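You operate a simulated robot arm through the tools that you are given. There is no shell and no other tool. Be economical: measure what you need, move in short steps, check, and stop when the job is done.

Carry out the task below with a simulated two-armed robot. There is one attempt and no reset: what you move stays moved.

Task
Rinse the orange reel spool under the tap and refit it on the cream reel.
Fine: shut the tap; spool down on the shaft, then screw the spool knob back on. What is to be rubbed or washed off counts as gone when no trace of it is left.

The check looks at the end state, three seconds after you hand in, the way a careful person would. Anything else that was tipped, shoved, dropped, spilled or broken makes it a failure.

Robot
Two 7-joint arms with two-finger parallel grippers on one trunk, on a base that drives. Base frame: it is fixed to the floor where the robot stands at the start and does not move with it; the origin is under the middle of the robot, x ahead of it, y to its left, z up. Lengths are in m, angles in rad, forces in N, time in s.
The left shoulder is at the start at [0.05, 0.187, 1.135], the right one opposite. With the tool pointing down near the work surface each hand reaches from about 0.1 to 0.66 m from the robot's upright axis, wherever it stands, measured 20 degrees to its own side. Places, roughly: bail of the cream reel [0.5, 0, 1]; blue reel spool (5x5x4 cm) [0.7, -0.6, 1.4]; crank of the cream reel [0.4, 0, 0.9]; orange reel spool (5x5x4 cm) [0.5, 0, 1]; shaft of the cream reel [0.5, 0, 1]; tap lever [0.7, -1.6, 0.9]; tub plug [0.75, -2, 1]. Payload 3.43 kg a hand.
Tool frame (each hand has its own): the origin (TCP) lies between the finger pads and is the grasp point; the fingertips stand 0.03 m ahead of it; z points along the fingers, y is the line along which they close. Largest opening 0.094 m; finger width 0.028, thickness 0.01; the body of the gripper, 0.05 by 0.096 m, starts 0.055 m behind the TCP.
Orientation is told as [roll, pitch, yaw] about the base's x, y, z axes, in that order, counted from this pose: with the fingers straight down and closing along the base's y, the tool's x points along the base's -x, its y along +y and its z along -z.

Tools
- The arms move only by the tool servo_tool. It takes "left_deltas", "right_deltas" or both (then of equal length, played together; a hand with none holds still); each is a list of rows, each a list of 7 numbers: the shift along the base's x, y, z in units of 25 mm (1.0 is 25 mm), then the turn, a rotation vector about the base's x, y, z in units of 5 degrees (1.0 is 5 degrees), then the gripper command, from -1 (fully open) to 1 (shut), values between in proportion. In form: [[dx, dy, dz, ax, ay, az, claw], ...]. A call has 1 to 10 rows; each row shifts and turns the commanded pose from where the row before left it. A call with a number of a shift or a turn outside -1 to 1 is refused whole. A row lasts 0.2 s, in which the tool goes at most 0.05 m and 0.15 rad; a call with a longer step from one row to the next is refused whole, and so is a gripper value outside its range. Where a pose cannot be reached the arm comes as near as it can. A force on the tool above 40 N (or 10 N above the force at the start of the call, whichever is more), or a blocked arm, ends the call early, and 0.2 s more pass. The fingers move at their own pace (about 0.153 m/s each) and stop on an object; they squeeze with about 38 N. The grip force told is the motor's: it shows also when the fingers shut on nothing. Time passes only in rows, and 0.2 s behind the last, so rows that do not move let the fingers close. The reply holds the time, the measured pose of the TCP, the force on the tool along the base axes, the opening and the grip force, in the units named above and with some noise, with the torque about the TCP (base axes, N m) and any sound that the robot's microphone picked up.
- Cameras (640 x 400 px; columns grow to the right, rows downward): "scene" is now at [0.1471, -0.0162, 1.3263]; the picture's right is [-0.16, -0.99, 0.00], its down [-0.28, 0.05, -0.96] and it looks along [0.95, -0.15, -0.29] (base axes); focal length 214 px, centre (320, 200). "left" rides on the left gripper at [0.076, -0.014, -0.103] in its tool frame; the picture's right is [0.18, 0.98, 0.00], its down [-0.75, 0.14, -0.64] and it looks along [-0.63, 0.12, 0.77] (tool axes); focal length 243 px, centre (320, 200). "right" rides on the right gripper at [0.076, 0.014, -0.102] in its tool frame; the picture's right is [-0.18, 0.98, 0.00], its down [-0.75, -0.14, -0.64] and it looks along [-0.63, -0.12, 0.77] (tool axes); focal length 243 px, centre (320, 200). There is no depth. A picture from a camera that has moved, and an enlarged one, comes with that camera's place and axes in the base frame and with its lens.
- camera(camera): a new picture of that camera. It takes no simulated time.
- move_column(by): slides the trunk up (or, below 0, down) by that many m; the arms and the scene camera ride with it, the base frame stays. It gives what a move gives, with no picture.
- drive_base(legs): drives the robot by 1 to 6 legs, each [ahead, left, turn to the left] in m, m and rad, along the robot's own axes; the way and the turn of a leg run together, so that a leg with both is an arc; at most 1.5 m and 3.142 rad a leg. The arms and the cameras ride along, it lands a little off, and it stops where it bumps. It gives what a move gives.
- turn_head(pan, tilt): turns the head with the scene camera to pan (to the left, within 1.396 rad either way) and tilt (down, from -0.506 to 1.204), counted from straight ahead of the robot. It gives what a move gives.
- zoom(camera, box): a new picture of the part [left, top, right, bottom] of that camera's present view, enlarged. It takes no simulated time.
- finish_job(): hands the job in; it is judged then, once.

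Work in short steps. Places have to be worked out from the pictures, the camera data and where the tool is seen: move nearer, look again, correct. Check each grasp and each placing, and mend what went wrong. You have 120 turns and 108 pictures in all, those below and enlarged ones among them. Open the grippers and draw the arms clear of the work before you hand the job in, unless the task says otherwise; then end with one line.

The tools are called after "Request:" by a JSON object that holds its "name" and its "arguments". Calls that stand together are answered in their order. servo_tool: Moves the arms, as the interface text tells. Its arguments: {"type":"object","properties":{"left_deltas":{"type":"array","items":{"type":"array","items":{"type":"number"}}},"right_deltas":{"type":"array","items":{"type":"array","items":{"type":"number"}}}},"required":[]} The other tools are called the same way: move_column (by) slides the trunk up or down; drive_base (legs) drives the base; turn_head (pan, tilt) turns the head that bears the scene camera; camera (camera) takes a picture; zoom (camera, box) takes an enlarged picture of a part of a camera's view; finish_job () hands the job in.

At the start:

```text
clock: 0.0
left_tcp_pos: [0.3169, 0.1272, 1.2927]
left_orientation: [0.0, -0.001, -0.001]
left_wrist_force: [-0.4, -0.9, -0.8]
left_ft_torque: [0.0, -0.02, 0.0]
left_opening: 0.0943
left_grip_force: 0.0
right_tcp_pos: [0.2915, -0.1792, 1.169]
right_orientation: [0.0, 0.001, -0.001]
right_wrist_force: [-0.2, -0.1, 0.6]
right_ft_torque: [0.03, -0.01, 0.0]
right_opening: 0.0939
right_grip_force: 0.0
trunk travel left (down, up): [-0.35, 0.082]
robot x, y, heading: [-0.0015, -0.0016, 0.003]
head pan, tilt: [-0.161, 0.291]
```

scene: 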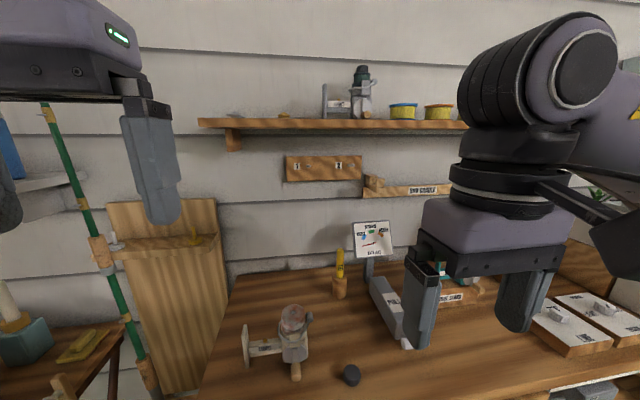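
right: 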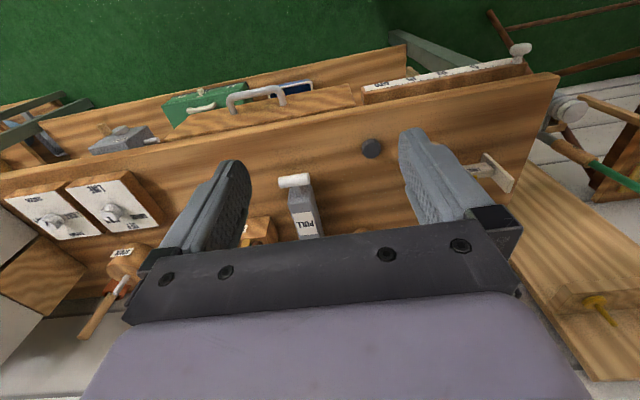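
left: 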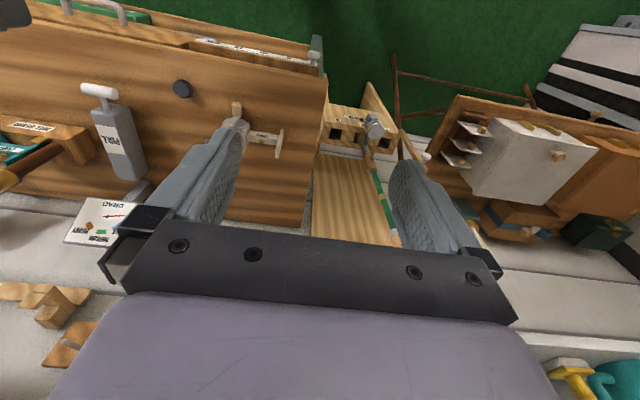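

I start by looking closely at the reel and the knob on the bench, then over towards the tap.

Request:
{"name": "zoom", "arguments": {"camera": "scene", "box": [220, 280, 400, 393]}}

Request:
{"name": "turn_head", "arguments": {"pan": -1.2, "tilt": 0.35}}

Request:
{"name": "camera", "arguments": {"camera": "scene"}}

```text
3.54 times, centred on (310, 336) of scene
camera zoom: at [0.1471, -0.0162, 1.3263], right [-0.16, -0.99, 0.0], down [-0.28, 0.05, -0.96], along [0.95, -0.15, -0.29], focal length 759 px, centre (355, -283)
```

zoom: 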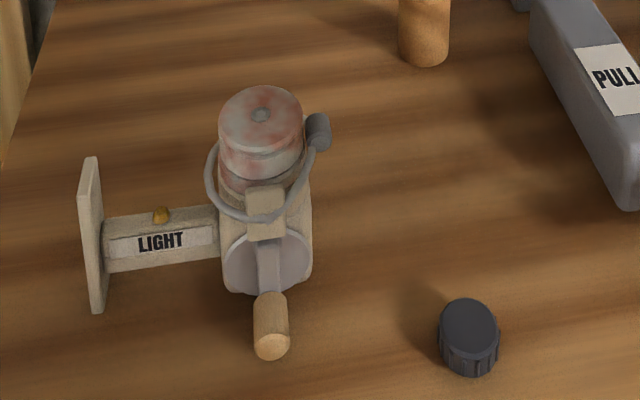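

```text
clock: 1.3
left_tcp_pos: [0.3172, 0.1278, 1.293]
left_orientation: [-0.001, 0.0, 0.0]
left_wrist_force: [-0.2, -0.2, 0.0]
left_ft_torque: [0.0, 0.02, -0.02]
left_opening: 0.0936
left_grip_force: 0.1
right_tcp_pos: [0.2907, -0.1798, 1.168]
right_orientation: [-0.002, 0.0, 0.001]
right_wrist_force: [-0.7, -0.5, 0.3]
right_ft_torque: [0.01, 0.01, -0.03]
right_opening: 0.094
right_grip_force: 0.1
trunk travel left (down, up): [-0.35, 0.082]
robot x, y, heading: [-0.0028, 0.0005, 0.003]
head pan, tilt: [-1.201, 0.351]
```

```text
103 pictures are left
camera scene: at [0.0886, -0.0881, 1.3208], right [-0.93, -0.36, 0.0], down [-0.12, 0.32, -0.94], along [0.34, -0.88, -0.34], focal length 214 px, centre (320, 200)
```

scene: 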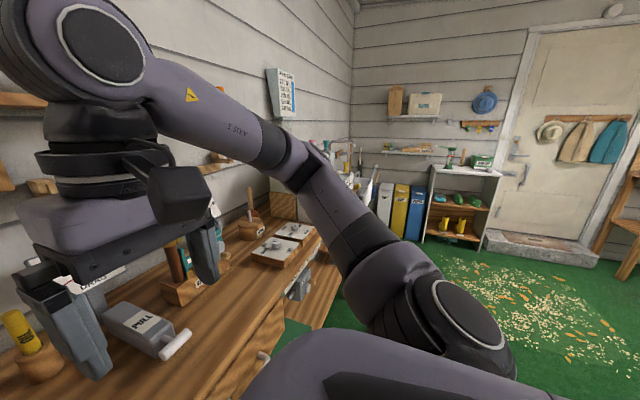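

The spool is dirty and sits on the upright shaft, with the knob lying to the right of it. I move the left hand aside and bring the right hand nearer to look at the reel from its wrist camera.

Request:
{"name": "servo_tool", "arguments": {"left_deltas": [[0, 1, 0, 0, 0, 0, -1], [0, 1, 0, 0, 0, 0, -1], [0, 1, 0, 0, 0, 0, -1], [0, 1, 0, 0, 0, 0, -1], [0, 1, 0, 0, 0, 0, -1], [0, 0, 0, 0, 0, 0, -1]], "right_deltas": [[0.8, 1, 0.2, 0, 0, 0, -1], [0.8, 1, 0.2, 0, 0, 0, -1], [0.8, 1, 0.2, 0, 0, 0, -1], [0.4, 1, 0.2, 0, 0, 0, -1], [0, 1, 0, 0, 0, 0, -1], [0, 1, 0, 0, 0, 0, -1]]}}

Request:
{"name": "camera", "arguments": {"camera": "right"}}

Request:
{"name": "turn_head", "arguments": {"pan": 0.0, "tilt": 0.7}}

Request:
{"name": "camera", "arguments": {"camera": "scene"}}

```text
clock: 2.7
left_tcp_pos: [0.3187, 0.2534, 1.2918]
left_orientation: [0.0, 0.001, 0.0]
left_wrist_force: [0.1, -0.2, -1.0]
left_ft_torque: [-0.01, 0.0, 0.01]
left_opening: 0.0939
left_grip_force: 0.0
right_tcp_pos: [0.3595, -0.0306, 1.1898]
right_orientation: [-0.001, -0.001, 0.001]
right_wrist_force: [0.1, -0.1, 0.1]
right_ft_torque: [-0.01, 0.01, -0.02]
right_opening: 0.0941
right_grip_force: 0.1
trunk travel left (down, up): [-0.35, 0.082]
robot x, y, heading: [-0.0005, 0.0006, 0.005]
head pan, tilt: [-1.201, 0.351]
```

```text
102 pictures are left
camera right: at [0.2835, -0.0164, 1.2909], right [0.18, 0.98, 0.0], down [0.75, -0.14, 0.64], along [0.63, -0.12, -0.77], focal length 243 px, centre (320, 200)
```

right: 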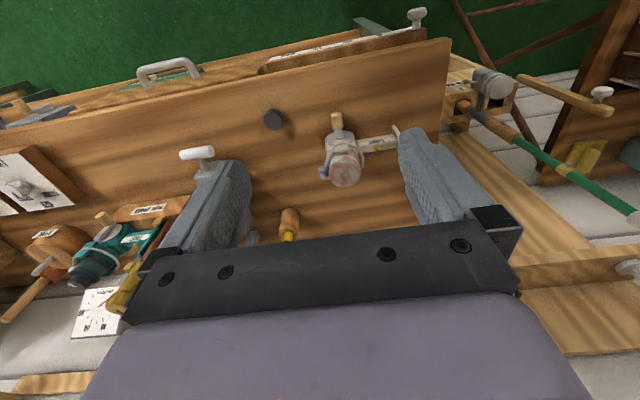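

```text
clock: 4.1
left_tcp_pos: [0.3184, 0.2526, 1.2928]
left_orientation: [0.001, 0.002, -0.001]
left_wrist_force: [-0.4, 0.8, -0.1]
left_ft_torque: [0.0, 0.01, -0.01]
left_opening: 0.0942
left_grip_force: 0.0
right_tcp_pos: [0.3594, -0.0315, 1.1887]
right_orientation: [0.0, 0.001, 0.0]
right_wrist_force: [0.5, -0.5, 0.3]
right_ft_torque: [0.03, 0.02, 0.0]
right_opening: 0.094
right_grip_force: 0.0
trunk travel left (down, up): [-0.35, 0.082]
robot x, y, heading: [-0.0006, -0.0025, -0.002]
head pan, tilt: [0.0, 0.7]
```

```text
101 pictures are left
camera scene: at [0.1399, -0.0014, 1.2894], right [0.0, -1.0, 0.0], down [-0.64, 0.0, -0.77], along [0.77, 0.0, -0.64], focal length 214 px, centre (320, 200)
```

scene: 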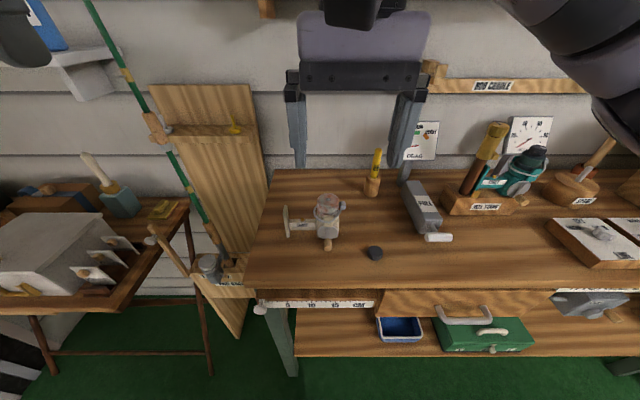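

I zoom on the reel from both cameras to understand bail, spool and shaft.

Request:
{"name": "zoom", "arguments": {"camera": "scene", "box": [270, 170, 398, 270]}}

Request:
{"name": "zoom", "arguments": {"camera": "right", "box": [250, 90, 410, 200]}}

```text
4.00 times, centred on (334, 220) of scene
camera zoom: at [0.1399, -0.0014, 1.2894], right [0.0, -1.0, 0.0], down [-0.64, 0.0, -0.77], along [0.77, 0.0, -0.64], focal length 858 px, centre (264, 120)
```

zoom: 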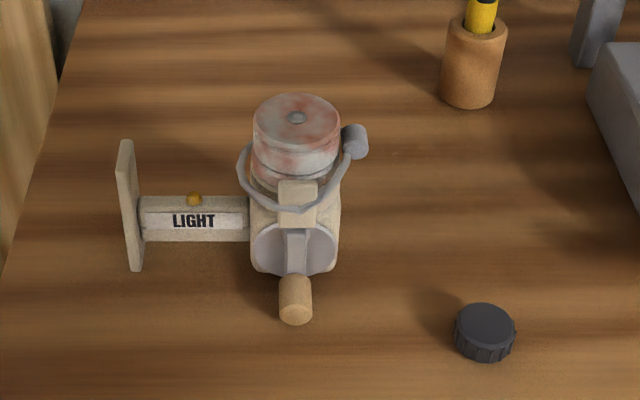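

```text
3.64 times, centred on (330, 145) of right
camera zoom: at [0.2832, -0.0172, 1.2911], right [0.18, 0.98, 0.0], down [0.75, -0.14, 0.64], along [0.63, -0.12, -0.77], focal length 882 px, centre (284, 400)
```

zoom: 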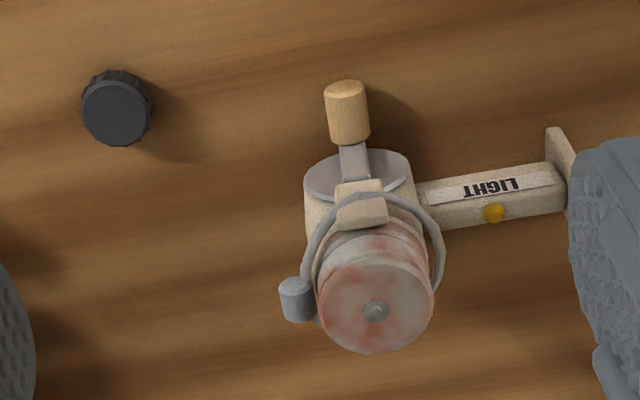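

Triangulated: spool top centre ≈ (0.472, -0.018, 1.015), the bail ring at z≈0.99 around the front, roller on the -y side. So I'll grip the upper flange from above, closing along x (yaw +90°), tips kept at about z 0.996. First move above and turn.

Request:
{"name": "servo_tool", "arguments": {"right_deltas": [[0.45, 0.054, -0.28, 0, 0, 1, -1], [0.45, 0.054, -0.28, 0, 0, 1, -1], [0.45, 0.054, -0.28, 0, 0, 1, -1], [0.45, 0.054, -0.28, 0, 0, 1, -1], [0.45, 0.054, -0.28, 0, 0, 1, -1], [0.45, 0.054, -0.28, 0, 0, 1, -1], [0.45, 0.054, -0.28, 0, 0, 1, -1], [0.45, 0.054, -0.28, 0, 0, 1, -1], [0.45, 0.054, -0.28, 0, 0, 1, -1], [0.45, 0.054, -0.28, 0, 0, 1, -1]]}}

Request:
{"name": "servo_tool", "arguments": {"right_deltas": [[0, 0, 0, 0, 0, 1, -1], [0, 0, 0, 0, 0, 1, -1], [0, 0, 0, 0, 0, 1, -1], [0, 0, 0, 0, 0, 1, -1], [0, 0, 0, 0, 0, 1, -1], [0, 0, 0, 0, 0, 1, -1], [0, 0, 0, 0, 0, 1, -1], [0, 0, 0, 0, 0, 1, -1], [0, 0, 0, 0, 0, 0, -1]]}}

Request:
{"name": "camera", "arguments": {"camera": "right"}}

Request:
{"name": "zoom", "arguments": {"camera": "scene", "box": [240, 130, 400, 260]}}

```text
clock: 6.3
left_tcp_pos: [0.318, 0.2523, 1.2928]
left_orientation: [-0.001, 0.0, 0.0]
left_wrist_force: [0.0, 0.2, -0.3]
left_ft_torque: [-0.01, 0.0, -0.01]
left_opening: 0.094
left_grip_force: 0.0
right_tcp_pos: [0.4716, -0.0162, 1.1194]
right_orientation: [0.001, 0.002, 0.874]
right_wrist_force: [-0.8, -0.7, 0.7]
right_ft_torque: [-0.02, 0.03, 0.02]
right_opening: 0.094
right_grip_force: 0.0
trunk travel left (down, up): [-0.35, 0.082]
robot x, y, heading: [0.0019, 0.0007, -0.003]
head pan, tilt: [0.0, 0.7]
```

```text
clock: 8.3
left_tcp_pos: [0.318, 0.2534, 1.2934]
left_orientation: [0.0, -0.001, 0.0]
left_wrist_force: [-0.1, 0.4, 0.5]
left_ft_torque: [-0.02, -0.03, 0.01]
left_opening: 0.0939
left_grip_force: 0.0
right_tcp_pos: [0.3965, 0.048, 1.1152]
right_orientation: [-0.009, -0.01, 1.315]
right_wrist_force: [0.2, 0.3, -0.6]
right_ft_torque: [-0.02, -0.02, 0.01]
right_opening: 0.094
right_grip_force: 0.0
right hand out of reach, approached as far as the arm can: row 2, 3, 4, 5, 6, 7, 8
trunk travel left (down, up): [-0.35, 0.082]
robot x, y, heading: [0.0007, -0.0003, 0.001]
head pan, tilt: [0.0, 0.7]
```

```text
98 pictures are left
camera right: at [0.3599, -0.0225, 1.2171], right [-0.9, 0.43, -0.01], down [0.32, 0.69, 0.65], along [0.28, 0.59, -0.76], focal length 243 px, centre (320, 200)
```

right: 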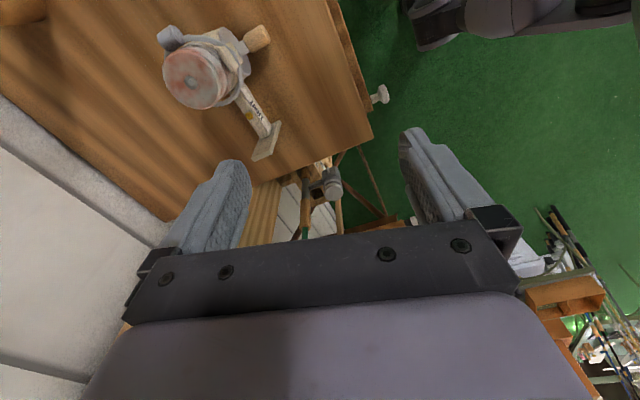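

```text
3.08 times, centred on (320, 195) of scene
camera zoom: at [0.1399, -0.0011, 1.2894], right [0.0, -1.0, 0.0], down [-0.64, 0.0, -0.76], along [0.76, 0.0, -0.64], focal length 660 px, centre (320, 215)
```

zoom: 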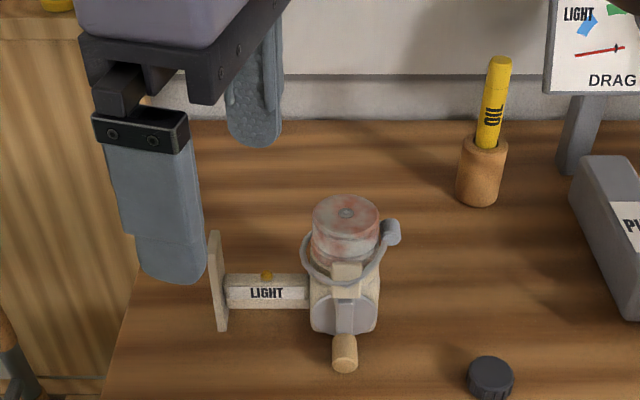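

Yaw +90° exceeds the wrist range. I turn back the other way and check the position.

Request:
{"name": "servo_tool", "arguments": {"right_deltas": [[0, 0, 0.2, 0, 0, -1, -1], [0, 0, 0, 0, 0, -1, -1], [0, 0, 0, 0, 0, -1, -1], [0, 0, 0, 0, 0, -1, -1], [0, 0, 0, 0, 0, -1, -1], [0, 0, 0, 0, 0, -1, -1], [0, 0, 0, 0, 0, -1, -1], [0, 0, 0, 0, 0, -1, -1], [0, 0, 0, 0, 0, -1, -1], [0, 0, 0, 0, 0, -1, -1]]}}

Request:
{"name": "servo_tool", "arguments": {"right_deltas": [[0, 0, 0, 0, 0, -1, -1], [0, 0, 0, 0, 0, -1, -1], [0, 0, 0, 0, 0, -1, -1], [0, 0, 0, 0, 0, -1, -1], [0, 0, 0, 0, 0, -1, -1], [0, 0, 0, 0, 0, -1, -1], [0, 0, 0, 0, 0, -1, -1], [0, 0, 0, 0, 0, -1, -1], [0, 0, 0, 0, 0, -1, -1], [0, 0, 0, 0, 0, -1, -1]]}}

Request:
{"name": "servo_tool", "arguments": {"right_deltas": [[0, 0, 0, 0, 0, -1, -1], [0, 0, 0, 0, 0, -1, -1], [0, 0, 0, 0, 0, -1, -1], [0, 0, 0, 0, 0, -1, -1], [0, 0, 0, 0, 0, -1, -1], [0, 0, 0, 0, 0, -1, -1], [0, 0, 0, 0, 0, -1, -1], [0, 0, 0, 0, 0, -1, -1], [0, 0, 0, 0, 0, 0, -1]]}}

```text
clock: 10.5
left_tcp_pos: [0.3183, 0.2518, 1.2914]
left_orientation: [-0.002, -0.001, 0.001]
left_wrist_force: [0.0, -0.3, 0.0]
left_ft_torque: [0.01, 0.03, -0.02]
left_opening: 0.0941
left_grip_force: 0.1
right_tcp_pos: [0.3948, 0.0482, 1.1191]
right_orientation: [-0.002, -0.001, 0.471]
right_wrist_force: [-0.8, 0.8, 0.3]
right_ft_torque: [0.01, 0.0, 0.02]
right_opening: 0.0942
right_grip_force: 0.0
trunk travel left (down, up): [-0.35, 0.082]
robot x, y, heading: [0.0018, -0.0002, 0.002]
head pan, tilt: [0.0, 0.7]
```

```text
clock: 12.7
left_tcp_pos: [0.3191, 0.2525, 1.2935]
left_orientation: [0.0, 0.001, 0.002]
left_wrist_force: [-0.1, 0.8, 0.3]
left_ft_torque: [-0.03, -0.01, 0.01]
left_opening: 0.0941
left_grip_force: 0.2
right_tcp_pos: [0.3946, 0.0491, 1.1196]
right_orientation: [-0.001, -0.002, -0.402]
right_wrist_force: [0.4, 0.4, 0.2]
right_ft_torque: [0.02, -0.02, 0.0]
right_opening: 0.0937
right_grip_force: 0.1
trunk travel left (down, up): [-0.35, 0.082]
robot x, y, heading: [0.0007, 0.0002, 0.002]
head pan, tilt: [0.0, 0.7]
```

```text
clock: 14.7
left_tcp_pos: [0.3176, 0.2528, 1.2923]
left_orientation: [0.0, 0.0, -0.001]
left_wrist_force: [0.2, -0.5, -0.1]
left_ft_torque: [0.0, -0.02, 0.02]
left_opening: 0.0943
left_grip_force: 0.0
right_tcp_pos: [0.3956, 0.0481, 1.1189]
right_orientation: [-0.003, -0.002, -1.1]
right_wrist_force: [-0.5, 0.3, 0.6]
right_ft_torque: [0.01, 0.03, 0.01]
right_opening: 0.0937
right_grip_force: 0.0
trunk travel left (down, up): [-0.35, 0.082]
robot x, y, heading: [0.0002, 0.0011, -0.001]
head pan, tilt: [0.0, 0.7]
```

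The command follows the measured pose, good. Finish the turn to -90° and centre above the spool.

Request:
{"name": "servo_tool", "arguments": {"right_deltas": [[0.51, -0.44, 0, 0, 0, -0.9, -1], [0.51, -0.44, 0, 0, 0, -0.9, -1], [0.51, -0.44, 0, 0, 0, -0.9, -1], [0.51, -0.44, 0, 0, 0, -0.9, -1], [0.51, -0.44, 0, 0, 0, -0.9, -1], [0.51, -0.44, 0, 0, 0, -0.9, -1], [0, 0, 0, 0, 0, 0, -1]]}}

Request:
{"name": "camera", "arguments": {"camera": "right"}}

Request:
{"name": "camera", "arguments": {"camera": "scene"}}

```text
clock: 16.3
left_tcp_pos: [0.3186, 0.2525, 1.2933]
left_orientation: [-0.001, -0.001, -0.001]
left_wrist_force: [-0.2, -1.0, 0.3]
left_ft_torque: [-0.04, -0.04, 0.0]
left_opening: 0.0941
left_grip_force: 0.0
right_tcp_pos: [0.4715, -0.0188, 1.1186]
right_orientation: [-0.003, -0.002, -1.571]
right_wrist_force: [-0.3, 0.5, -0.2]
right_ft_torque: [0.02, -0.02, 0.0]
right_opening: 0.0937
right_grip_force: 0.1
trunk travel left (down, up): [-0.35, 0.082]
robot x, y, heading: [-0.0009, 0.0033, -0.0]
head pan, tilt: [0.0, 0.7]
```

```text
96 pictures are left
camera right: at [0.485, 0.0583, 1.2204], right [0.98, -0.18, 0.0], down [-0.14, -0.75, 0.64], along [-0.12, -0.63, -0.77], focal length 243 px, centre (320, 200)
```

right: 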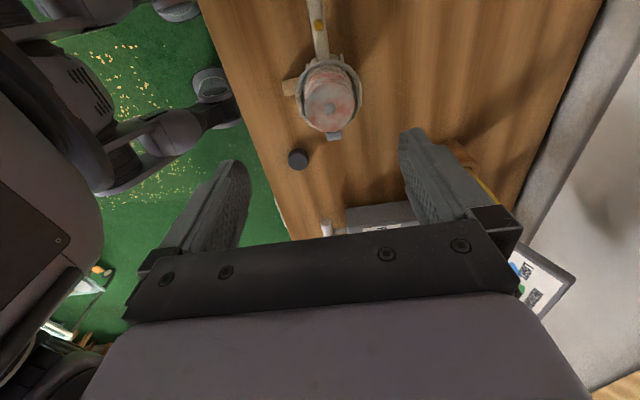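

```text
95 pictures are left
camera scene: at [0.1398, -0.0012, 1.2894], right [0.0, -1.0, 0.0], down [-0.64, 0.0, -0.77], along [0.77, 0.0, -0.64], focal length 214 px, centre (320, 200)
```

scene: 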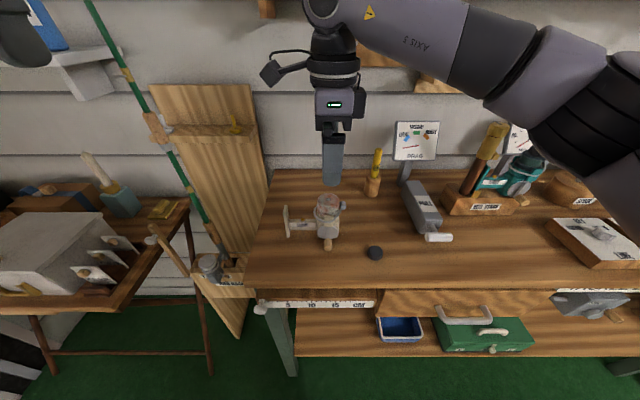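

Orientation is right. I go lower (tips ≈1.045) and check alignment before the final descent.

Request:
{"name": "servo_tool", "arguments": {"right_deltas": [[0, 0, -0.9, 0, 0, 0, -1], [0, 0, -0.9, 0, 0, 0, -1], [0, 0, 0, 0, 0, 0, -1]]}}

Request:
{"name": "zoom", "arguments": {"camera": "right", "box": [220, 40, 420, 165]}}

Request:
{"name": "zoom", "arguments": {"camera": "scene", "box": [270, 140, 398, 260]}}

```text
clock: 17.1
left_tcp_pos: [0.3187, 0.2516, 1.2926]
left_orientation: [-0.001, 0.0, -0.001]
left_wrist_force: [0.0, -0.5, 0.0]
left_ft_torque: [-0.01, -0.03, 0.02]
left_opening: 0.0941
left_grip_force: 0.1
right_tcp_pos: [0.4709, -0.0172, 1.0746]
right_orientation: [-0.001, -0.002, -1.568]
right_wrist_force: [0.3, -0.2, -0.7]
right_ft_torque: [0.01, 0.0, 0.01]
right_opening: 0.0938
right_grip_force: 0.0
trunk travel left (down, up): [-0.35, 0.082]
robot x, y, heading: [-0.0026, 0.0015, 0.003]
head pan, tilt: [0.0, 0.7]
```

```text
3.20 times, centred on (320, 102) of right
camera zoom: at [0.4847, 0.0576, 1.1757], right [0.98, -0.18, 0.0], down [-0.14, -0.75, 0.64], along [-0.12, -0.63, -0.77], focal length 776 px, centre (320, 512)
```

zoom: 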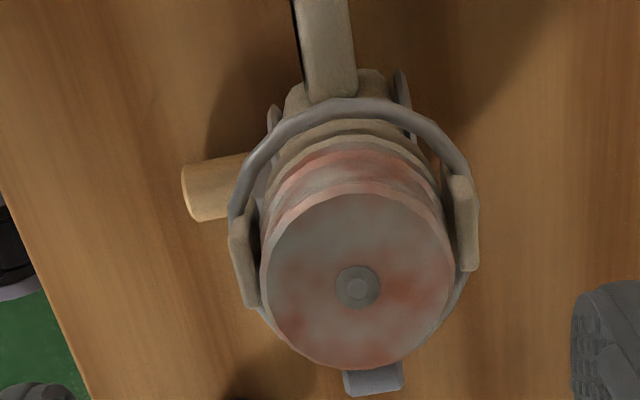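

```text
3.33 times, centred on (334, 200) of scene
camera zoom: at [0.1398, -0.0013, 1.2894], right [0.0, -1.0, 0.0], down [-0.64, 0.0, -0.77], along [0.77, 0.0, -0.64], focal length 715 px, centre (273, 200)
```

zoom: 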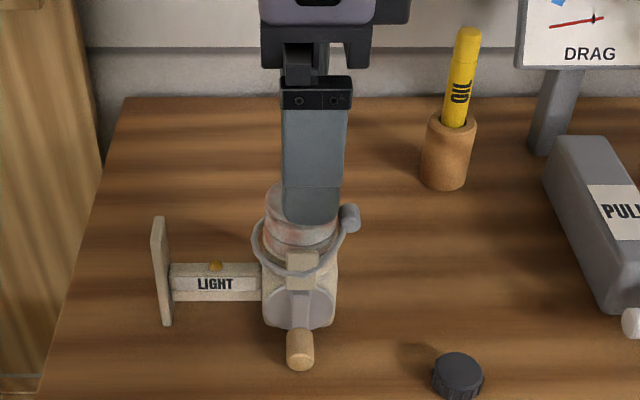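

Refined spool axis ≈ (0.479, -0.017), top z≈1.01, ears of the bail topping out at ≈0.99. I centre, descend to TCP z≈1.026 and close gently.

Request:
{"name": "servo_tool", "arguments": {"right_deltas": [[0.32, 0, -0.6, 0, 0, 0, -1], [0, 0, -0.7, 0, 0, 0, -1], [0, 0, -0.65, 0, 0, 0, -1], [0, 0, 0, 0, 0, 0, 0], [0, 0, 0, 0, 0, 0, 0]]}}

Request:
{"name": "zoom", "arguments": {"camera": "right", "box": [170, 40, 470, 240]}}

Request:
{"name": "zoom", "arguments": {"camera": "scene", "box": [270, 160, 398, 260]}}

```text
clock: 18.3
left_tcp_pos: [0.3182, 0.2526, 1.2923]
left_orientation: [-0.001, -0.002, 0.0]
left_wrist_force: [-0.2, -0.8, 0.2]
left_ft_torque: [0.0, 0.02, -0.02]
left_opening: 0.094
left_grip_force: 0.0
right_tcp_pos: [0.4797, -0.0176, 1.0253]
right_orientation: [-0.003, -0.001, -1.568]
right_wrist_force: [0.0, -0.4, -0.4]
right_ft_torque: [0.05, 0.0, 0.01]
right_opening: 0.0469
right_grip_force: 0.1
trunk travel left (down, up): [-0.35, 0.082]
robot x, y, heading: [-0.0001, -0.0013, 0.005]
head pan, tilt: [0.0, 0.7]
```

```text
2.00 times, centred on (320, 140) of right
camera zoom: at [0.493, 0.0588, 1.1273], right [0.98, -0.18, 0.0], down [-0.14, -0.75, 0.64], along [-0.12, -0.63, -0.77], focal length 485 px, centre (320, 320)
```

zoom: 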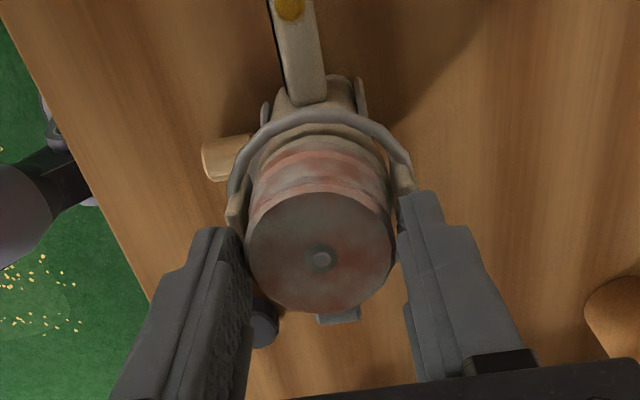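

```text
4.00 times, centred on (334, 210) of scene
camera zoom: at [0.1399, -0.0013, 1.2894], right [0.0, -1.0, 0.0], down [-0.64, 0.0, -0.76], along [0.76, 0.0, -0.64], focal length 858 px, centre (264, 160)
```

zoom: 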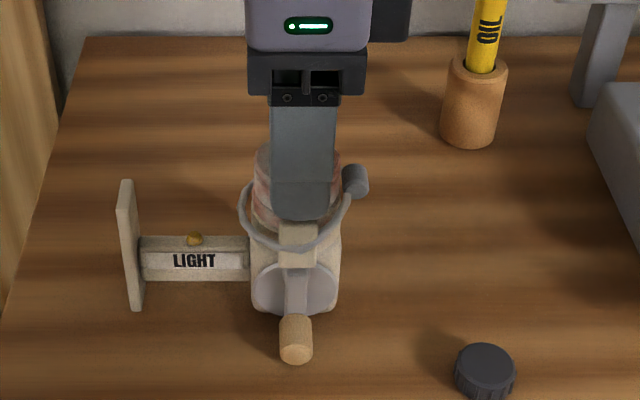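

Fingers straddle the upper flange and clear the ears. Close and check.

Request:
{"name": "servo_tool", "arguments": {"right_deltas": [[0, 0, 0, 0, 0, 0, 0.3], [0, 0, 0, 0, 0, 0, 1], [0, 0, 0, 0, 0, 0, 1], [0, 0, 0, 0, 0, 0, 1]]}}

Request:
{"name": "zoom", "arguments": {"camera": "right", "box": [170, 40, 470, 240]}}

```text
clock: 19.3
left_tcp_pos: [0.3177, 0.2517, 1.2928]
left_orientation: [0.0, 0.001, 0.0]
left_wrist_force: [0.1, -1.1, -0.4]
left_ft_torque: [-0.01, 0.0, 0.02]
left_opening: 0.0942
left_grip_force: 0.0
right_tcp_pos: [0.4789, -0.018, 1.0246]
right_orientation: [-0.001, -0.001, -1.568]
right_wrist_force: [1.1, -0.8, -0.3]
right_ft_torque: [-0.02, -0.01, -0.02]
right_opening: 0.0454
right_grip_force: 38.0
trunk travel left (down, up): [-0.35, 0.082]
robot x, y, heading: [0.0002, 0.0017, 0.002]
head pan, tilt: [0.0, 0.7]
```

```text
2.00 times, centred on (320, 140) of right
camera zoom: at [0.493, 0.0588, 1.1276], right [0.98, -0.18, 0.0], down [-0.14, -0.75, 0.64], along [-0.12, -0.63, -0.77], focal length 485 px, centre (320, 320)
```

zoom: 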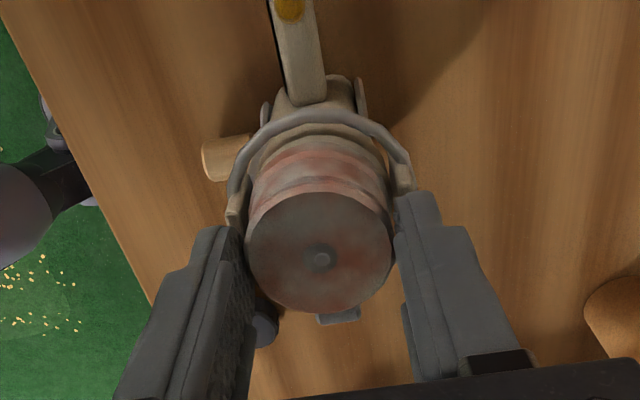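

Held: diameter 45 mm, nearly no side force, so the axis is at x≈0.479. Seated reference: TCP z=1.0246. Lift straight up.

Request:
{"name": "servo_tool", "arguments": {"right_deltas": [[0, 0, 0.4, 0, 0, 0, 1], [0, 0, 0.4, 0, 0, 0, 1], [0, 0, 0.6, 0, 0, 0, 1], [0, 0, 0.8, 0, 0, 0, 1], [0, 0, 1, 0, 0, 0, 1], [0, 0, 1, 0, 0, 0, 1], [0, 0, 0, 0, 0, 0, 1]]}}

Request:
{"name": "zoom", "arguments": {"camera": "scene", "box": [260, 130, 408, 250]}}

Request:
{"name": "zoom", "arguments": {"camera": "right", "box": [170, 40, 470, 240]}}

```text
clock: 20.9
left_tcp_pos: [0.3178, 0.2532, 1.2922]
left_orientation: [-0.001, -0.001, 0.001]
left_wrist_force: [-0.4, -0.2, 0.7]
left_ft_torque: [0.05, -0.01, 0.03]
left_opening: 0.0942
left_grip_force: 0.1
right_tcp_pos: [0.4808, -0.0176, 1.131]
right_orientation: [-0.003, -0.001, -1.568]
right_wrist_force: [-0.3, 0.8, -1.2]
right_ft_torque: [-0.01, -0.01, 0.02]
right_opening: 0.0453
right_grip_force: 38.3
trunk travel left (down, up): [-0.35, 0.082]
robot x, y, heading: [0.0003, -0.0005, 0.001]
head pan, tilt: [0.0, 0.7]
```

```text
3.33 times, centred on (334, 190) of scene
camera zoom: at [0.14, -0.0014, 1.2894], right [0.0, -1.0, 0.0], down [-0.64, 0.0, -0.76], along [0.76, 0.0, -0.64], focal length 715 px, centre (273, 233)
```

zoom: 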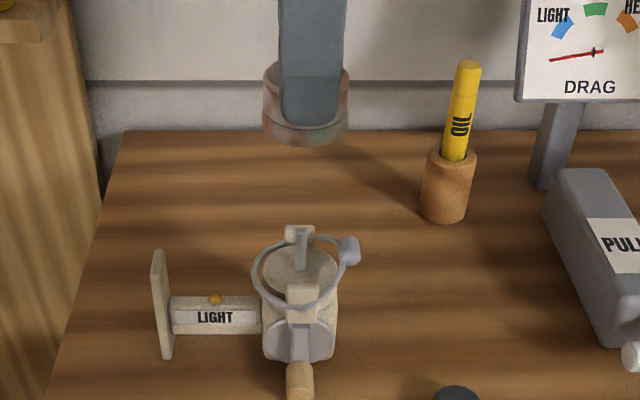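

```text
2.00 times, centred on (320, 140) of right
camera zoom: at [0.4939, 0.0588, 1.2335], right [0.98, -0.18, 0.0], down [-0.14, -0.75, 0.64], along [-0.12, -0.63, -0.77], focal length 485 px, centre (320, 320)
```

zoom: 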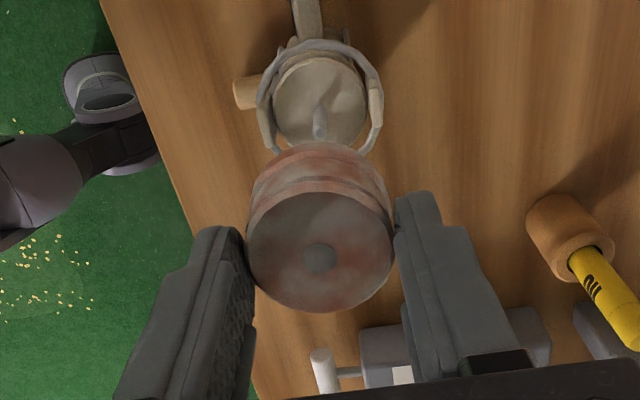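

The spool is off and the shaft is free. I lift higher, draw back towards the body, and look to the right along the path.

Request:
{"name": "servo_tool", "arguments": {"right_deltas": [[0, 0, 1, 0, 0, 0, 1], [0, 0, 1, 0, 0, 0, 1], [0, 0, 1, 0, 0, 0, 1], [-0.5, -0.5, 0.5, 0, 0, 0, 1], [-1, -0.8, 0, 0, 0, 0, 1], [-1, -0.8, 0, 0, 0, 0, 1], [-1, -0.8, 0, 0, 0, 0, 1], [-1, -0.8, 0, 0, 0, 0, 1], [0, 0, 0, 0, 0, 0, 1]]}}

Request:
{"name": "turn_head", "arguments": {"pan": -1.35, "tilt": 0.5}}

Request:
{"name": "camera", "arguments": {"camera": "scene"}}

```text
clock: 22.9
left_tcp_pos: [0.3191, 0.2531, 1.2931]
left_orientation: [0.001, 0.002, 0.001]
left_wrist_force: [-0.1, 0.8, -0.2]
left_ft_torque: [-0.01, 0.01, -0.01]
left_opening: 0.0942
left_grip_force: 0.0
right_tcp_pos: [0.3673, -0.1108, 1.2193]
right_orientation: [-0.003, -0.002, -1.57]
right_wrist_force: [0.3, 0.6, -0.3]
right_ft_torque: [-0.02, 0.01, 0.04]
right_opening: 0.0457
right_grip_force: 38.2
trunk travel left (down, up): [-0.35, 0.082]
robot x, y, heading: [0.0017, -0.0018, 0.001]
head pan, tilt: [0.0, 0.7]
```

```text
clock: 24.4
left_tcp_pos: [0.3193, 0.2533, 1.2921]
left_orientation: [0.001, 0.0, 0.002]
left_wrist_force: [0.0, 0.0, -0.5]
left_ft_torque: [0.01, -0.02, 0.0]
left_opening: 0.0939
left_grip_force: 0.0
right_tcp_pos: [0.3675, -0.1102, 1.2186]
right_orientation: [-0.003, -0.002, -1.569]
right_wrist_force: [0.2, 0.1, -0.6]
right_ft_torque: [-0.03, 0.01, -0.02]
right_opening: 0.0454
right_grip_force: 38.1
trunk travel left (down, up): [-0.35, 0.082]
robot x, y, heading: [-0.0011, -0.0027, 0.001]
head pan, tilt: [-1.349, 0.499]
```

```text
87 pictures are left
camera scene: at [0.075, -0.09, 1.3071], right [-0.98, -0.22, 0.0], down [-0.11, 0.47, -0.88], along [0.19, -0.86, -0.48], focal length 214 px, centre (320, 200)
```

scene: 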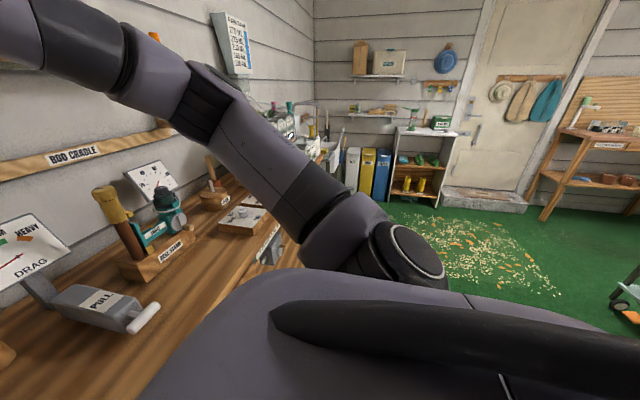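

The floor along the bench is clear. I back off a little and slide right.

Request:
{"name": "drive_base", "arguments": {"legs": [[-0.15, 0, 0], [0, -1.0, 0]]}}

Request:
{"name": "turn_head", "arguments": {"pan": -0.6, "tilt": 0.45}}

Request:
{"name": "camera", "arguments": {"camera": "scene"}}

```text
clock: 30.6
left_tcp_pos: [0.1712, -0.7554, 1.2922]
left_orientation: [0.0, 0.0, 0.0]
left_wrist_force: [-0.2, -0.8, 0.3]
left_ft_torque: [0.03, 0.06, 0.01]
left_opening: 0.0941
left_grip_force: 0.1
right_tcp_pos: [0.2212, -1.1193, 1.2187]
right_orientation: [-0.002, -0.001, -1.569]
right_wrist_force: [-0.3, 0.3, -0.3]
right_ft_torque: [-0.03, -0.01, 0.0]
right_opening: 0.0454
right_grip_force: 38.1
trunk travel left (down, up): [-0.35, 0.082]
robot x, y, heading: [-0.1497, -1.0064, -0.003]
head pan, tilt: [-1.349, 0.499]
```

```text
clock: 31.7
left_tcp_pos: [0.1709, -0.7552, 1.2929]
left_orientation: [0.0, 0.001, 0.001]
left_wrist_force: [0.1, -0.1, -0.4]
left_ft_torque: [-0.02, -0.02, 0.0]
left_opening: 0.0939
left_grip_force: 0.1
right_tcp_pos: [0.2205, -1.1197, 1.2194]
right_orientation: [-0.001, 0.0, -1.567]
right_wrist_force: [-0.4, 0.2, -0.4]
right_ft_torque: [0.02, 0.03, -0.03]
right_opening: 0.0453
right_grip_force: 38.0
trunk travel left (down, up): [-0.35, 0.082]
robot x, y, heading: [-0.1439, -1.0078, 0.005]
head pan, tilt: [-0.6, 0.45]
```

```text
86 pictures are left
camera scene: at [-0.0161, -1.0613, 1.3116], right [-0.56, -0.83, 0.0], down [-0.36, 0.25, -0.9], along [0.74, -0.51, -0.44], focal length 214 px, centre (320, 200)
```

scene: 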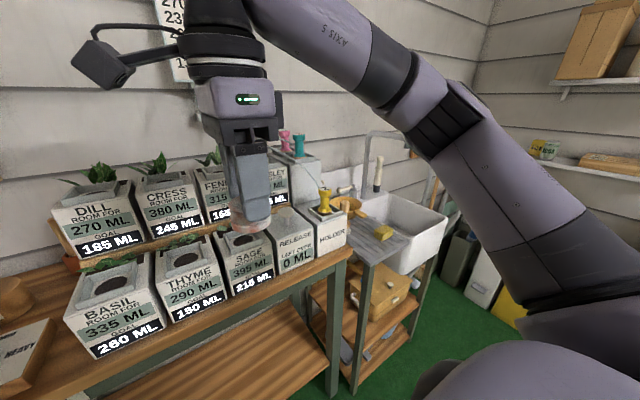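

The sink is further right, in the tub at the end. I slide right another 0.7 m and look at it.

Request:
{"name": "drive_base", "arguments": {"legs": [[0, -0.7, 0]]}}

Request:
{"name": "turn_head", "arguments": {"pan": 0.0, "tilt": 0.5}}

Request:
{"name": "camera", "arguments": {"camera": "scene"}}

```text
clock: 35.5
left_tcp_pos: [0.1726, -1.4523, 1.2935]
left_orientation: [0.0, 0.001, 0.004]
left_wrist_force: [0.1, -0.2, 0.1]
left_ft_torque: [0.05, 0.0, 0.0]
left_opening: 0.094
left_grip_force: 0.1
right_tcp_pos: [0.2214, -1.8165, 1.2194]
right_orientation: [-0.002, -0.001, -1.565]
right_wrist_force: [0.5, 0.4, -0.9]
right_ft_torque: [-0.02, 0.0, 0.02]
right_opening: 0.0455
right_grip_force: 38.2
trunk travel left (down, up): [-0.35, 0.082]
robot x, y, heading: [-0.1454, -1.7071, 0.0]
head pan, tilt: [-0.6, 0.45]
```

```text
clock: 36.5
left_tcp_pos: [0.1715, -1.4533, 1.2923]
left_orientation: [0.0, -0.001, 0.005]
left_wrist_force: [0.4, -0.4, 0.5]
left_ft_torque: [0.01, -0.01, -0.02]
left_opening: 0.094
left_grip_force: 0.2
right_tcp_pos: [0.222, -1.8154, 1.2184]
right_orientation: [-0.002, -0.002, -1.565]
right_wrist_force: [0.1, 0.6, -0.5]
right_ft_torque: [0.0, -0.02, -0.02]
right_opening: 0.0457
right_grip_force: 38.1
trunk travel left (down, up): [-0.35, 0.082]
robot x, y, heading: [-0.1448, -1.7088, -0.001]
head pan, tilt: [0.0, 0.499]
```

```text
85 pictures are left
camera scene: at [0.0004, -1.7068, 1.3071], right [0.0, -1.0, 0.0], down [-0.48, 0.0, -0.88], along [0.88, 0.0, -0.48], focal length 214 px, centre (320, 200)
```

scene: 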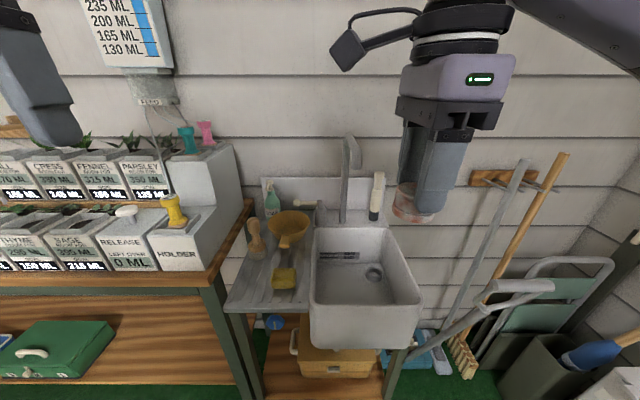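

Request:
{"name": "zoom", "arguments": {"camera": "scene", "box": [220, 120, 440, 258]}}

Request:
{"name": "zoom", "arguments": {"camera": "scene", "box": [220, 220, 440, 358]}}

```text
2.90 times, centred on (330, 189) of scene
camera zoom: at [0.0004, -1.7068, 1.3071], right [0.0, -1.0, 0.0], down [-0.48, 0.0, -0.88], along [0.88, 0.0, -0.48], focal length 622 px, centre (291, 232)
```

zoom: 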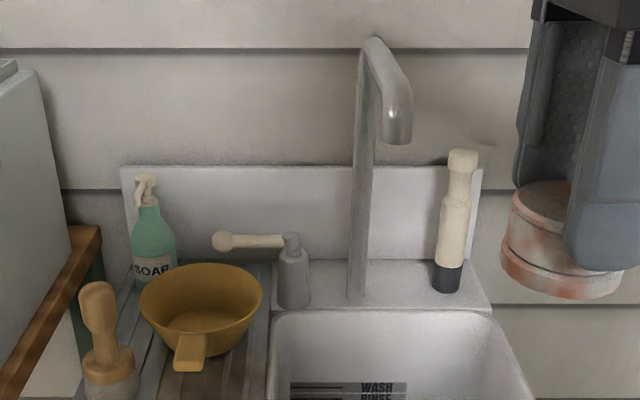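

```text
2.90 times, centred on (330, 289) of scene
camera zoom: at [0.0004, -1.7068, 1.3071], right [0.0, -1.0, 0.0], down [-0.48, 0.0, -0.88], along [0.88, 0.0, -0.48], focal length 622 px, centre (291, -58)
```

zoom: 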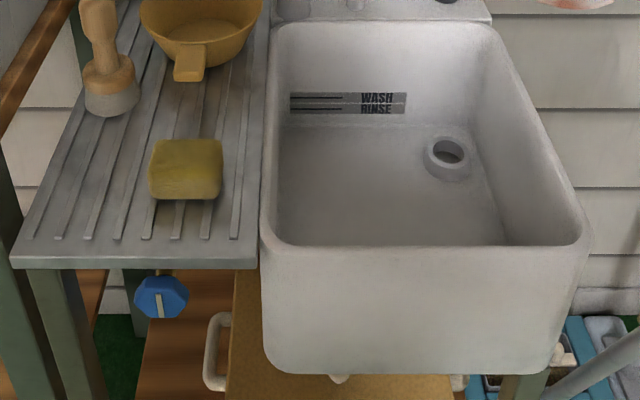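

Tap: a lever with cream ball handle pointing left, gooseneck spout over the tub, drain open. I drive a bit closer and take another view for parallax.

Request:
{"name": "drive_base", "arguments": {"legs": [[0.13, 0, 0]]}}

Request:
{"name": "turn_head", "arguments": {"pan": 0.0, "tilt": 0.6}}

Request:
{"name": "zoom", "arguments": {"camera": "scene", "box": [200, 60, 456, 220]}}

Request:
{"name": "camera", "arguments": {"camera": "left"}}

Request:
{"name": "camera", "arguments": {"camera": "right"}}

```text
clock: 37.8
left_tcp_pos: [0.3005, -1.4512, 1.2918]
left_orientation: [0.001, 0.001, 0.003]
left_wrist_force: [0.0, 0.3, 0.0]
left_ft_torque: [-0.01, 0.04, 0.02]
left_opening: 0.0939
left_grip_force: 0.2
right_tcp_pos: [0.3509, -1.8137, 1.2184]
right_orientation: [-0.002, -0.002, -1.565]
right_wrist_force: [0.0, -0.7, -1.0]
right_ft_torque: [0.0, 0.03, 0.03]
right_opening: 0.0458
right_grip_force: 38.1
trunk travel left (down, up): [-0.35, 0.082]
robot x, y, heading: [-0.0198, -1.7066, 0.002]
head pan, tilt: [0.0, 0.499]
```

```text
clock: 38.5
left_tcp_pos: [0.2987, -1.4523, 1.2941]
left_orientation: [0.0, 0.0, 0.003]
left_wrist_force: [1.2, -1.1, 0.8]
left_ft_torque: [0.01, 0.02, 0.02]
left_opening: 0.0939
left_grip_force: 0.1
right_tcp_pos: [0.3492, -1.8156, 1.2188]
right_orientation: [-0.002, -0.002, -1.566]
right_wrist_force: [-0.2, -0.6, 0.0]
right_ft_torque: [0.0, -0.03, -0.02]
right_opening: 0.0454
right_grip_force: 38.0
trunk travel left (down, up): [-0.35, 0.082]
robot x, y, heading: [-0.0177, -1.7052, 0.005]
head pan, tilt: [0.0, 0.6]
```

```text
2.50 times, centred on (328, 140) of scene
camera zoom: at [0.1251, -1.7062, 1.2981], right [0.0, -1.0, 0.0], down [-0.56, 0.0, -0.83], along [0.83, 0.0, -0.56], focal length 536 px, centre (300, 350)
```

zoom: 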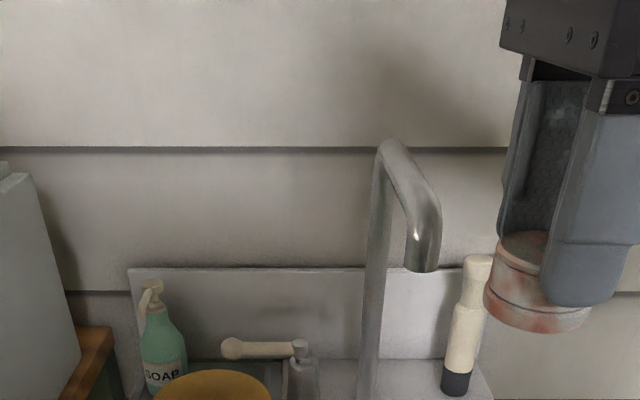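

```text
81 pictures are left
camera left: at [0.2226, -1.4656, 1.3951], right [-0.19, 0.98, 0.0], down [0.75, 0.14, 0.64], along [0.63, 0.12, -0.77], focal length 243 px, centre (320, 200)
```

left: 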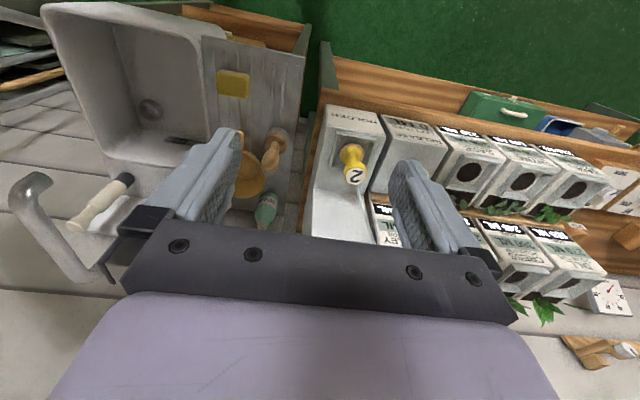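

```text
80 pictures are left
camera right: at [0.3627, -1.7384, 1.3216], right [0.98, -0.18, 0.0], down [-0.14, -0.75, 0.64], along [-0.12, -0.63, -0.77], focal length 243 px, centre (320, 200)
```

right: 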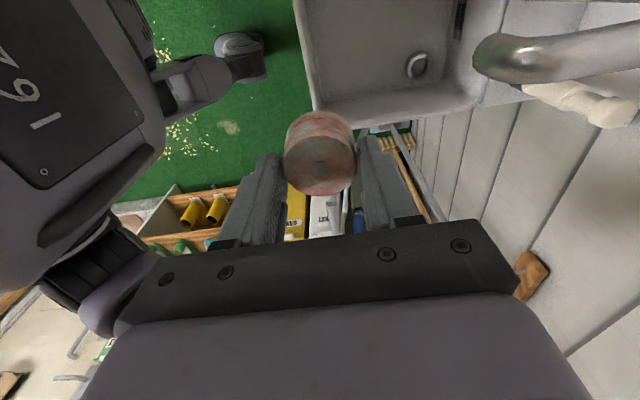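

Estimates: spout outlet ≈ (0.475, -1.795, 1.135); lever from pivot ≈ (0.69, -1.707, 0.92) to ball ≈ (0.69, -1.62, 0.92). I bring the left hand forward to see how the lever is hinged.

Request:
{"name": "servo_tool", "arguments": {"left_deltas": [[0.2, -0.9, 0, 0, 0, 0, 0], [0.6, -0.9, -0.3, 0, 0, 0, 0], [1, -0.9, -0.6, 0, 0, 0, 0], [1, -0.9, -0.7, 0, 0, 0, 0], [1, -0.8, -0.7, 0, 0, 0, 0], [1, -0.8, -0.7, 0, 0, 0, 0], [1, -0.6, -0.7, 0, 0, 0, 0], [1, 0, -0.7, 0, 0, 0, 0], [1, 0, -0.7, 0, 0, 0, 0], [0, 0, 0, 0, 0, 0, 0]]}}

Request:
{"name": "camera", "arguments": {"camera": "left"}}

```text
clock: 40.6
left_tcp_pos: [0.4953, -1.5949, 1.1645]
left_orientation: [0.0, -0.001, 0.003]
left_wrist_force: [-0.2, 0.8, 0.1]
left_ft_torque: [0.02, 0.0, -0.02]
left_opening: 0.0469
left_grip_force: 0.0
right_tcp_pos: [0.3492, -1.815, 1.2179]
right_orientation: [-0.001, -0.001, -1.566]
right_wrist_force: [-0.6, 0.1, -1.0]
right_ft_torque: [0.01, -0.03, -0.02]
right_opening: 0.0458
right_grip_force: 37.9
trunk travel left (down, up): [-0.35, 0.082]
robot x, y, heading: [-0.0163, -1.7076, 0.003]
head pan, tilt: [0.0, 0.6]
```

```text
79 pictures are left
camera left: at [0.4186, -1.6092, 1.2667], right [-0.19, 0.98, 0.0], down [0.75, 0.14, 0.64], along [0.63, 0.12, -0.77], focal length 243 px, centre (320, 200)
```

left: 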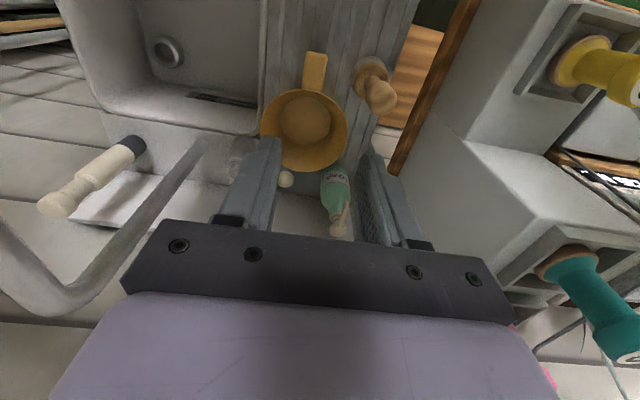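

The ball is seen at about (0.667, -1.622, 0.915). A finger hides the pivot, so I shift the left hand slightly right and zoom.

Request:
{"name": "servo_tool", "arguments": {"left_deltas": [[0, -0.9, 0, 0, 0, 0, -1], [0, -0.9, 0, 0, 0, 0, -1], [0, 0, 0, 0, 0, 0, -1]]}}

Request:
{"name": "zoom", "arguments": {"camera": "left", "box": [230, 90, 410, 230]}}

```text
clock: 41.5
left_tcp_pos: [0.4948, -1.6394, 1.165]
left_orientation: [0.001, -0.001, 0.003]
left_wrist_force: [0.5, -0.4, -0.1]
left_ft_torque: [-0.03, 0.02, 0.04]
left_opening: 0.0941
left_grip_force: 0.1
right_tcp_pos: [0.3492, -1.8153, 1.219]
right_orientation: [-0.002, -0.002, -1.565]
right_wrist_force: [-0.1, -0.1, 0.2]
right_ft_torque: [0.03, 0.02, 0.0]
right_opening: 0.0456
right_grip_force: 38.0
trunk travel left (down, up): [-0.35, 0.082]
robot x, y, heading: [-0.0196, -1.7056, 0.003]
head pan, tilt: [0.0, 0.6]
```

```text
2.86 times, centred on (320, 160) of left
camera zoom: at [0.4177, -1.6545, 1.2671], right [-0.19, 0.98, 0.0], down [0.75, 0.14, 0.64], along [0.63, 0.12, -0.77], focal length 693 px, centre (320, 314)
```

zoom: 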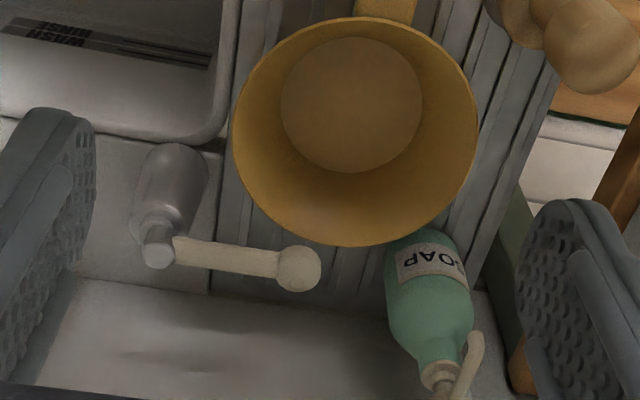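

The lever is horizontal along y at x≈0.66, z≈0.935, from hub y≈-1.705 to ball y≈-1.622. Now I tip the right hand so its fingers point toward +y (roll +70°), so it can reach under the spout from the right.

Request:
{"name": "servo_tool", "arguments": {"right_deltas": [[0, -0.4, 0, 1, 0, 0, 1], [0, -0.4, 0, 1, 0, 0, 1], [0, -0.4, 0, 1, 0, 0, 1], [0, -0.4, 0, 1, 0, 0, 1], [0, -0.4, 0, 1, 0, 0, 1], [0, -0.4, 0, 1, 0, 0, 1], [0, -0.4, 0, 1, 0, 0, 1], [0, -0.4, 0, 1, 0, 0, 1], [0, -0.4, 0, 1, 0, 0, 1], [0, -0.4, 0, 1, 0, 0, 1]]}}

Request:
{"name": "servo_tool", "arguments": {"right_deltas": [[0, 0, 0, 1, 0, 0, 1], [0, 0, 0, 1, 0, 0, 1], [0, 0, 0, 1, 0, 0, 1], [0, 0, 0, 1, 0, 0, 1], [0, 0, 0, 0, 0, 0, 1]]}}

Request:
{"name": "camera", "arguments": {"camera": "scene"}}

```text
clock: 43.6
left_tcp_pos: [0.4944, -1.6411, 1.164]
left_orientation: [0.001, 0.0, 0.004]
left_wrist_force: [-0.4, 0.2, 0.6]
left_ft_torque: [0.01, -0.05, -0.05]
left_opening: 0.094
left_grip_force: 0.0
right_tcp_pos: [0.3493, -1.9145, 1.2195]
right_orientation: [0.007, 0.872, -1.559]
right_wrist_force: [0.0, -0.2, -1.2]
right_ft_torque: [0.0, -0.01, -0.03]
right_opening: 0.0454
right_grip_force: 38.2
trunk travel left (down, up): [-0.35, 0.082]
robot x, y, heading: [-0.018, -1.7045, 0.007]
head pan, tilt: [0.0, 0.6]
```

```text
clock: 44.9
left_tcp_pos: [0.495, -1.6405, 1.1652]
left_orientation: [0.0, -0.001, 0.004]
left_wrist_force: [-0.5, 0.1, -0.6]
left_ft_torque: [0.0, -0.01, 0.03]
left_opening: 0.094
left_grip_force: 0.1
right_tcp_pos: [0.3494, -1.9142, 1.2193]
right_orientation: [0.014, 1.222, -1.552]
right_wrist_force: [0.8, -0.4, 0.1]
right_ft_torque: [0.0, 0.02, 0.03]
right_opening: 0.0457
right_grip_force: 38.3
trunk travel left (down, up): [-0.35, 0.082]
robot x, y, heading: [-0.0188, -1.7066, 0.001]
head pan, tilt: [0.0, 0.6]
```

```text
77 pictures are left
camera scene: at [0.1252, -1.7061, 1.298], right [0.0, -1.0, 0.0], down [-0.56, 0.0, -0.83], along [0.83, 0.0, -0.56], focal length 214 px, centre (320, 200)
```

scene: 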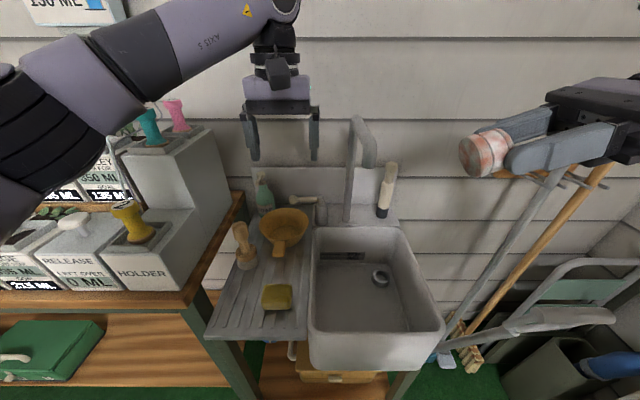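

Works well. I edge the base forward 6 cm so the left hand reaches the lever.

Request:
{"name": "drive_base", "arguments": {"legs": [[0.06, 0, 0]]}}

```text
clock: 45.8
left_tcp_pos: [0.5179, -1.6415, 1.1646]
left_orientation: [0.001, 0.0, 0.005]
left_wrist_force: [0.2, 0.6, 0.0]
left_ft_torque: [-0.01, -0.05, 0.04]
left_opening: 0.094
left_grip_force: 0.0
right_tcp_pos: [0.3723, -1.9142, 1.2188]
right_orientation: [0.016, 1.221, -1.554]
right_wrist_force: [0.1, -0.2, -0.7]
right_ft_torque: [0.01, 0.0, -0.05]
right_opening: 0.0455
right_grip_force: 38.1
trunk travel left (down, up): [-0.35, 0.082]
robot x, y, heading: [0.0075, -1.7027, 0.001]
head pan, tilt: [0.0, 0.6]
stopped in leg 1: the robot was blocked; the commanded pose is now the measured one
```

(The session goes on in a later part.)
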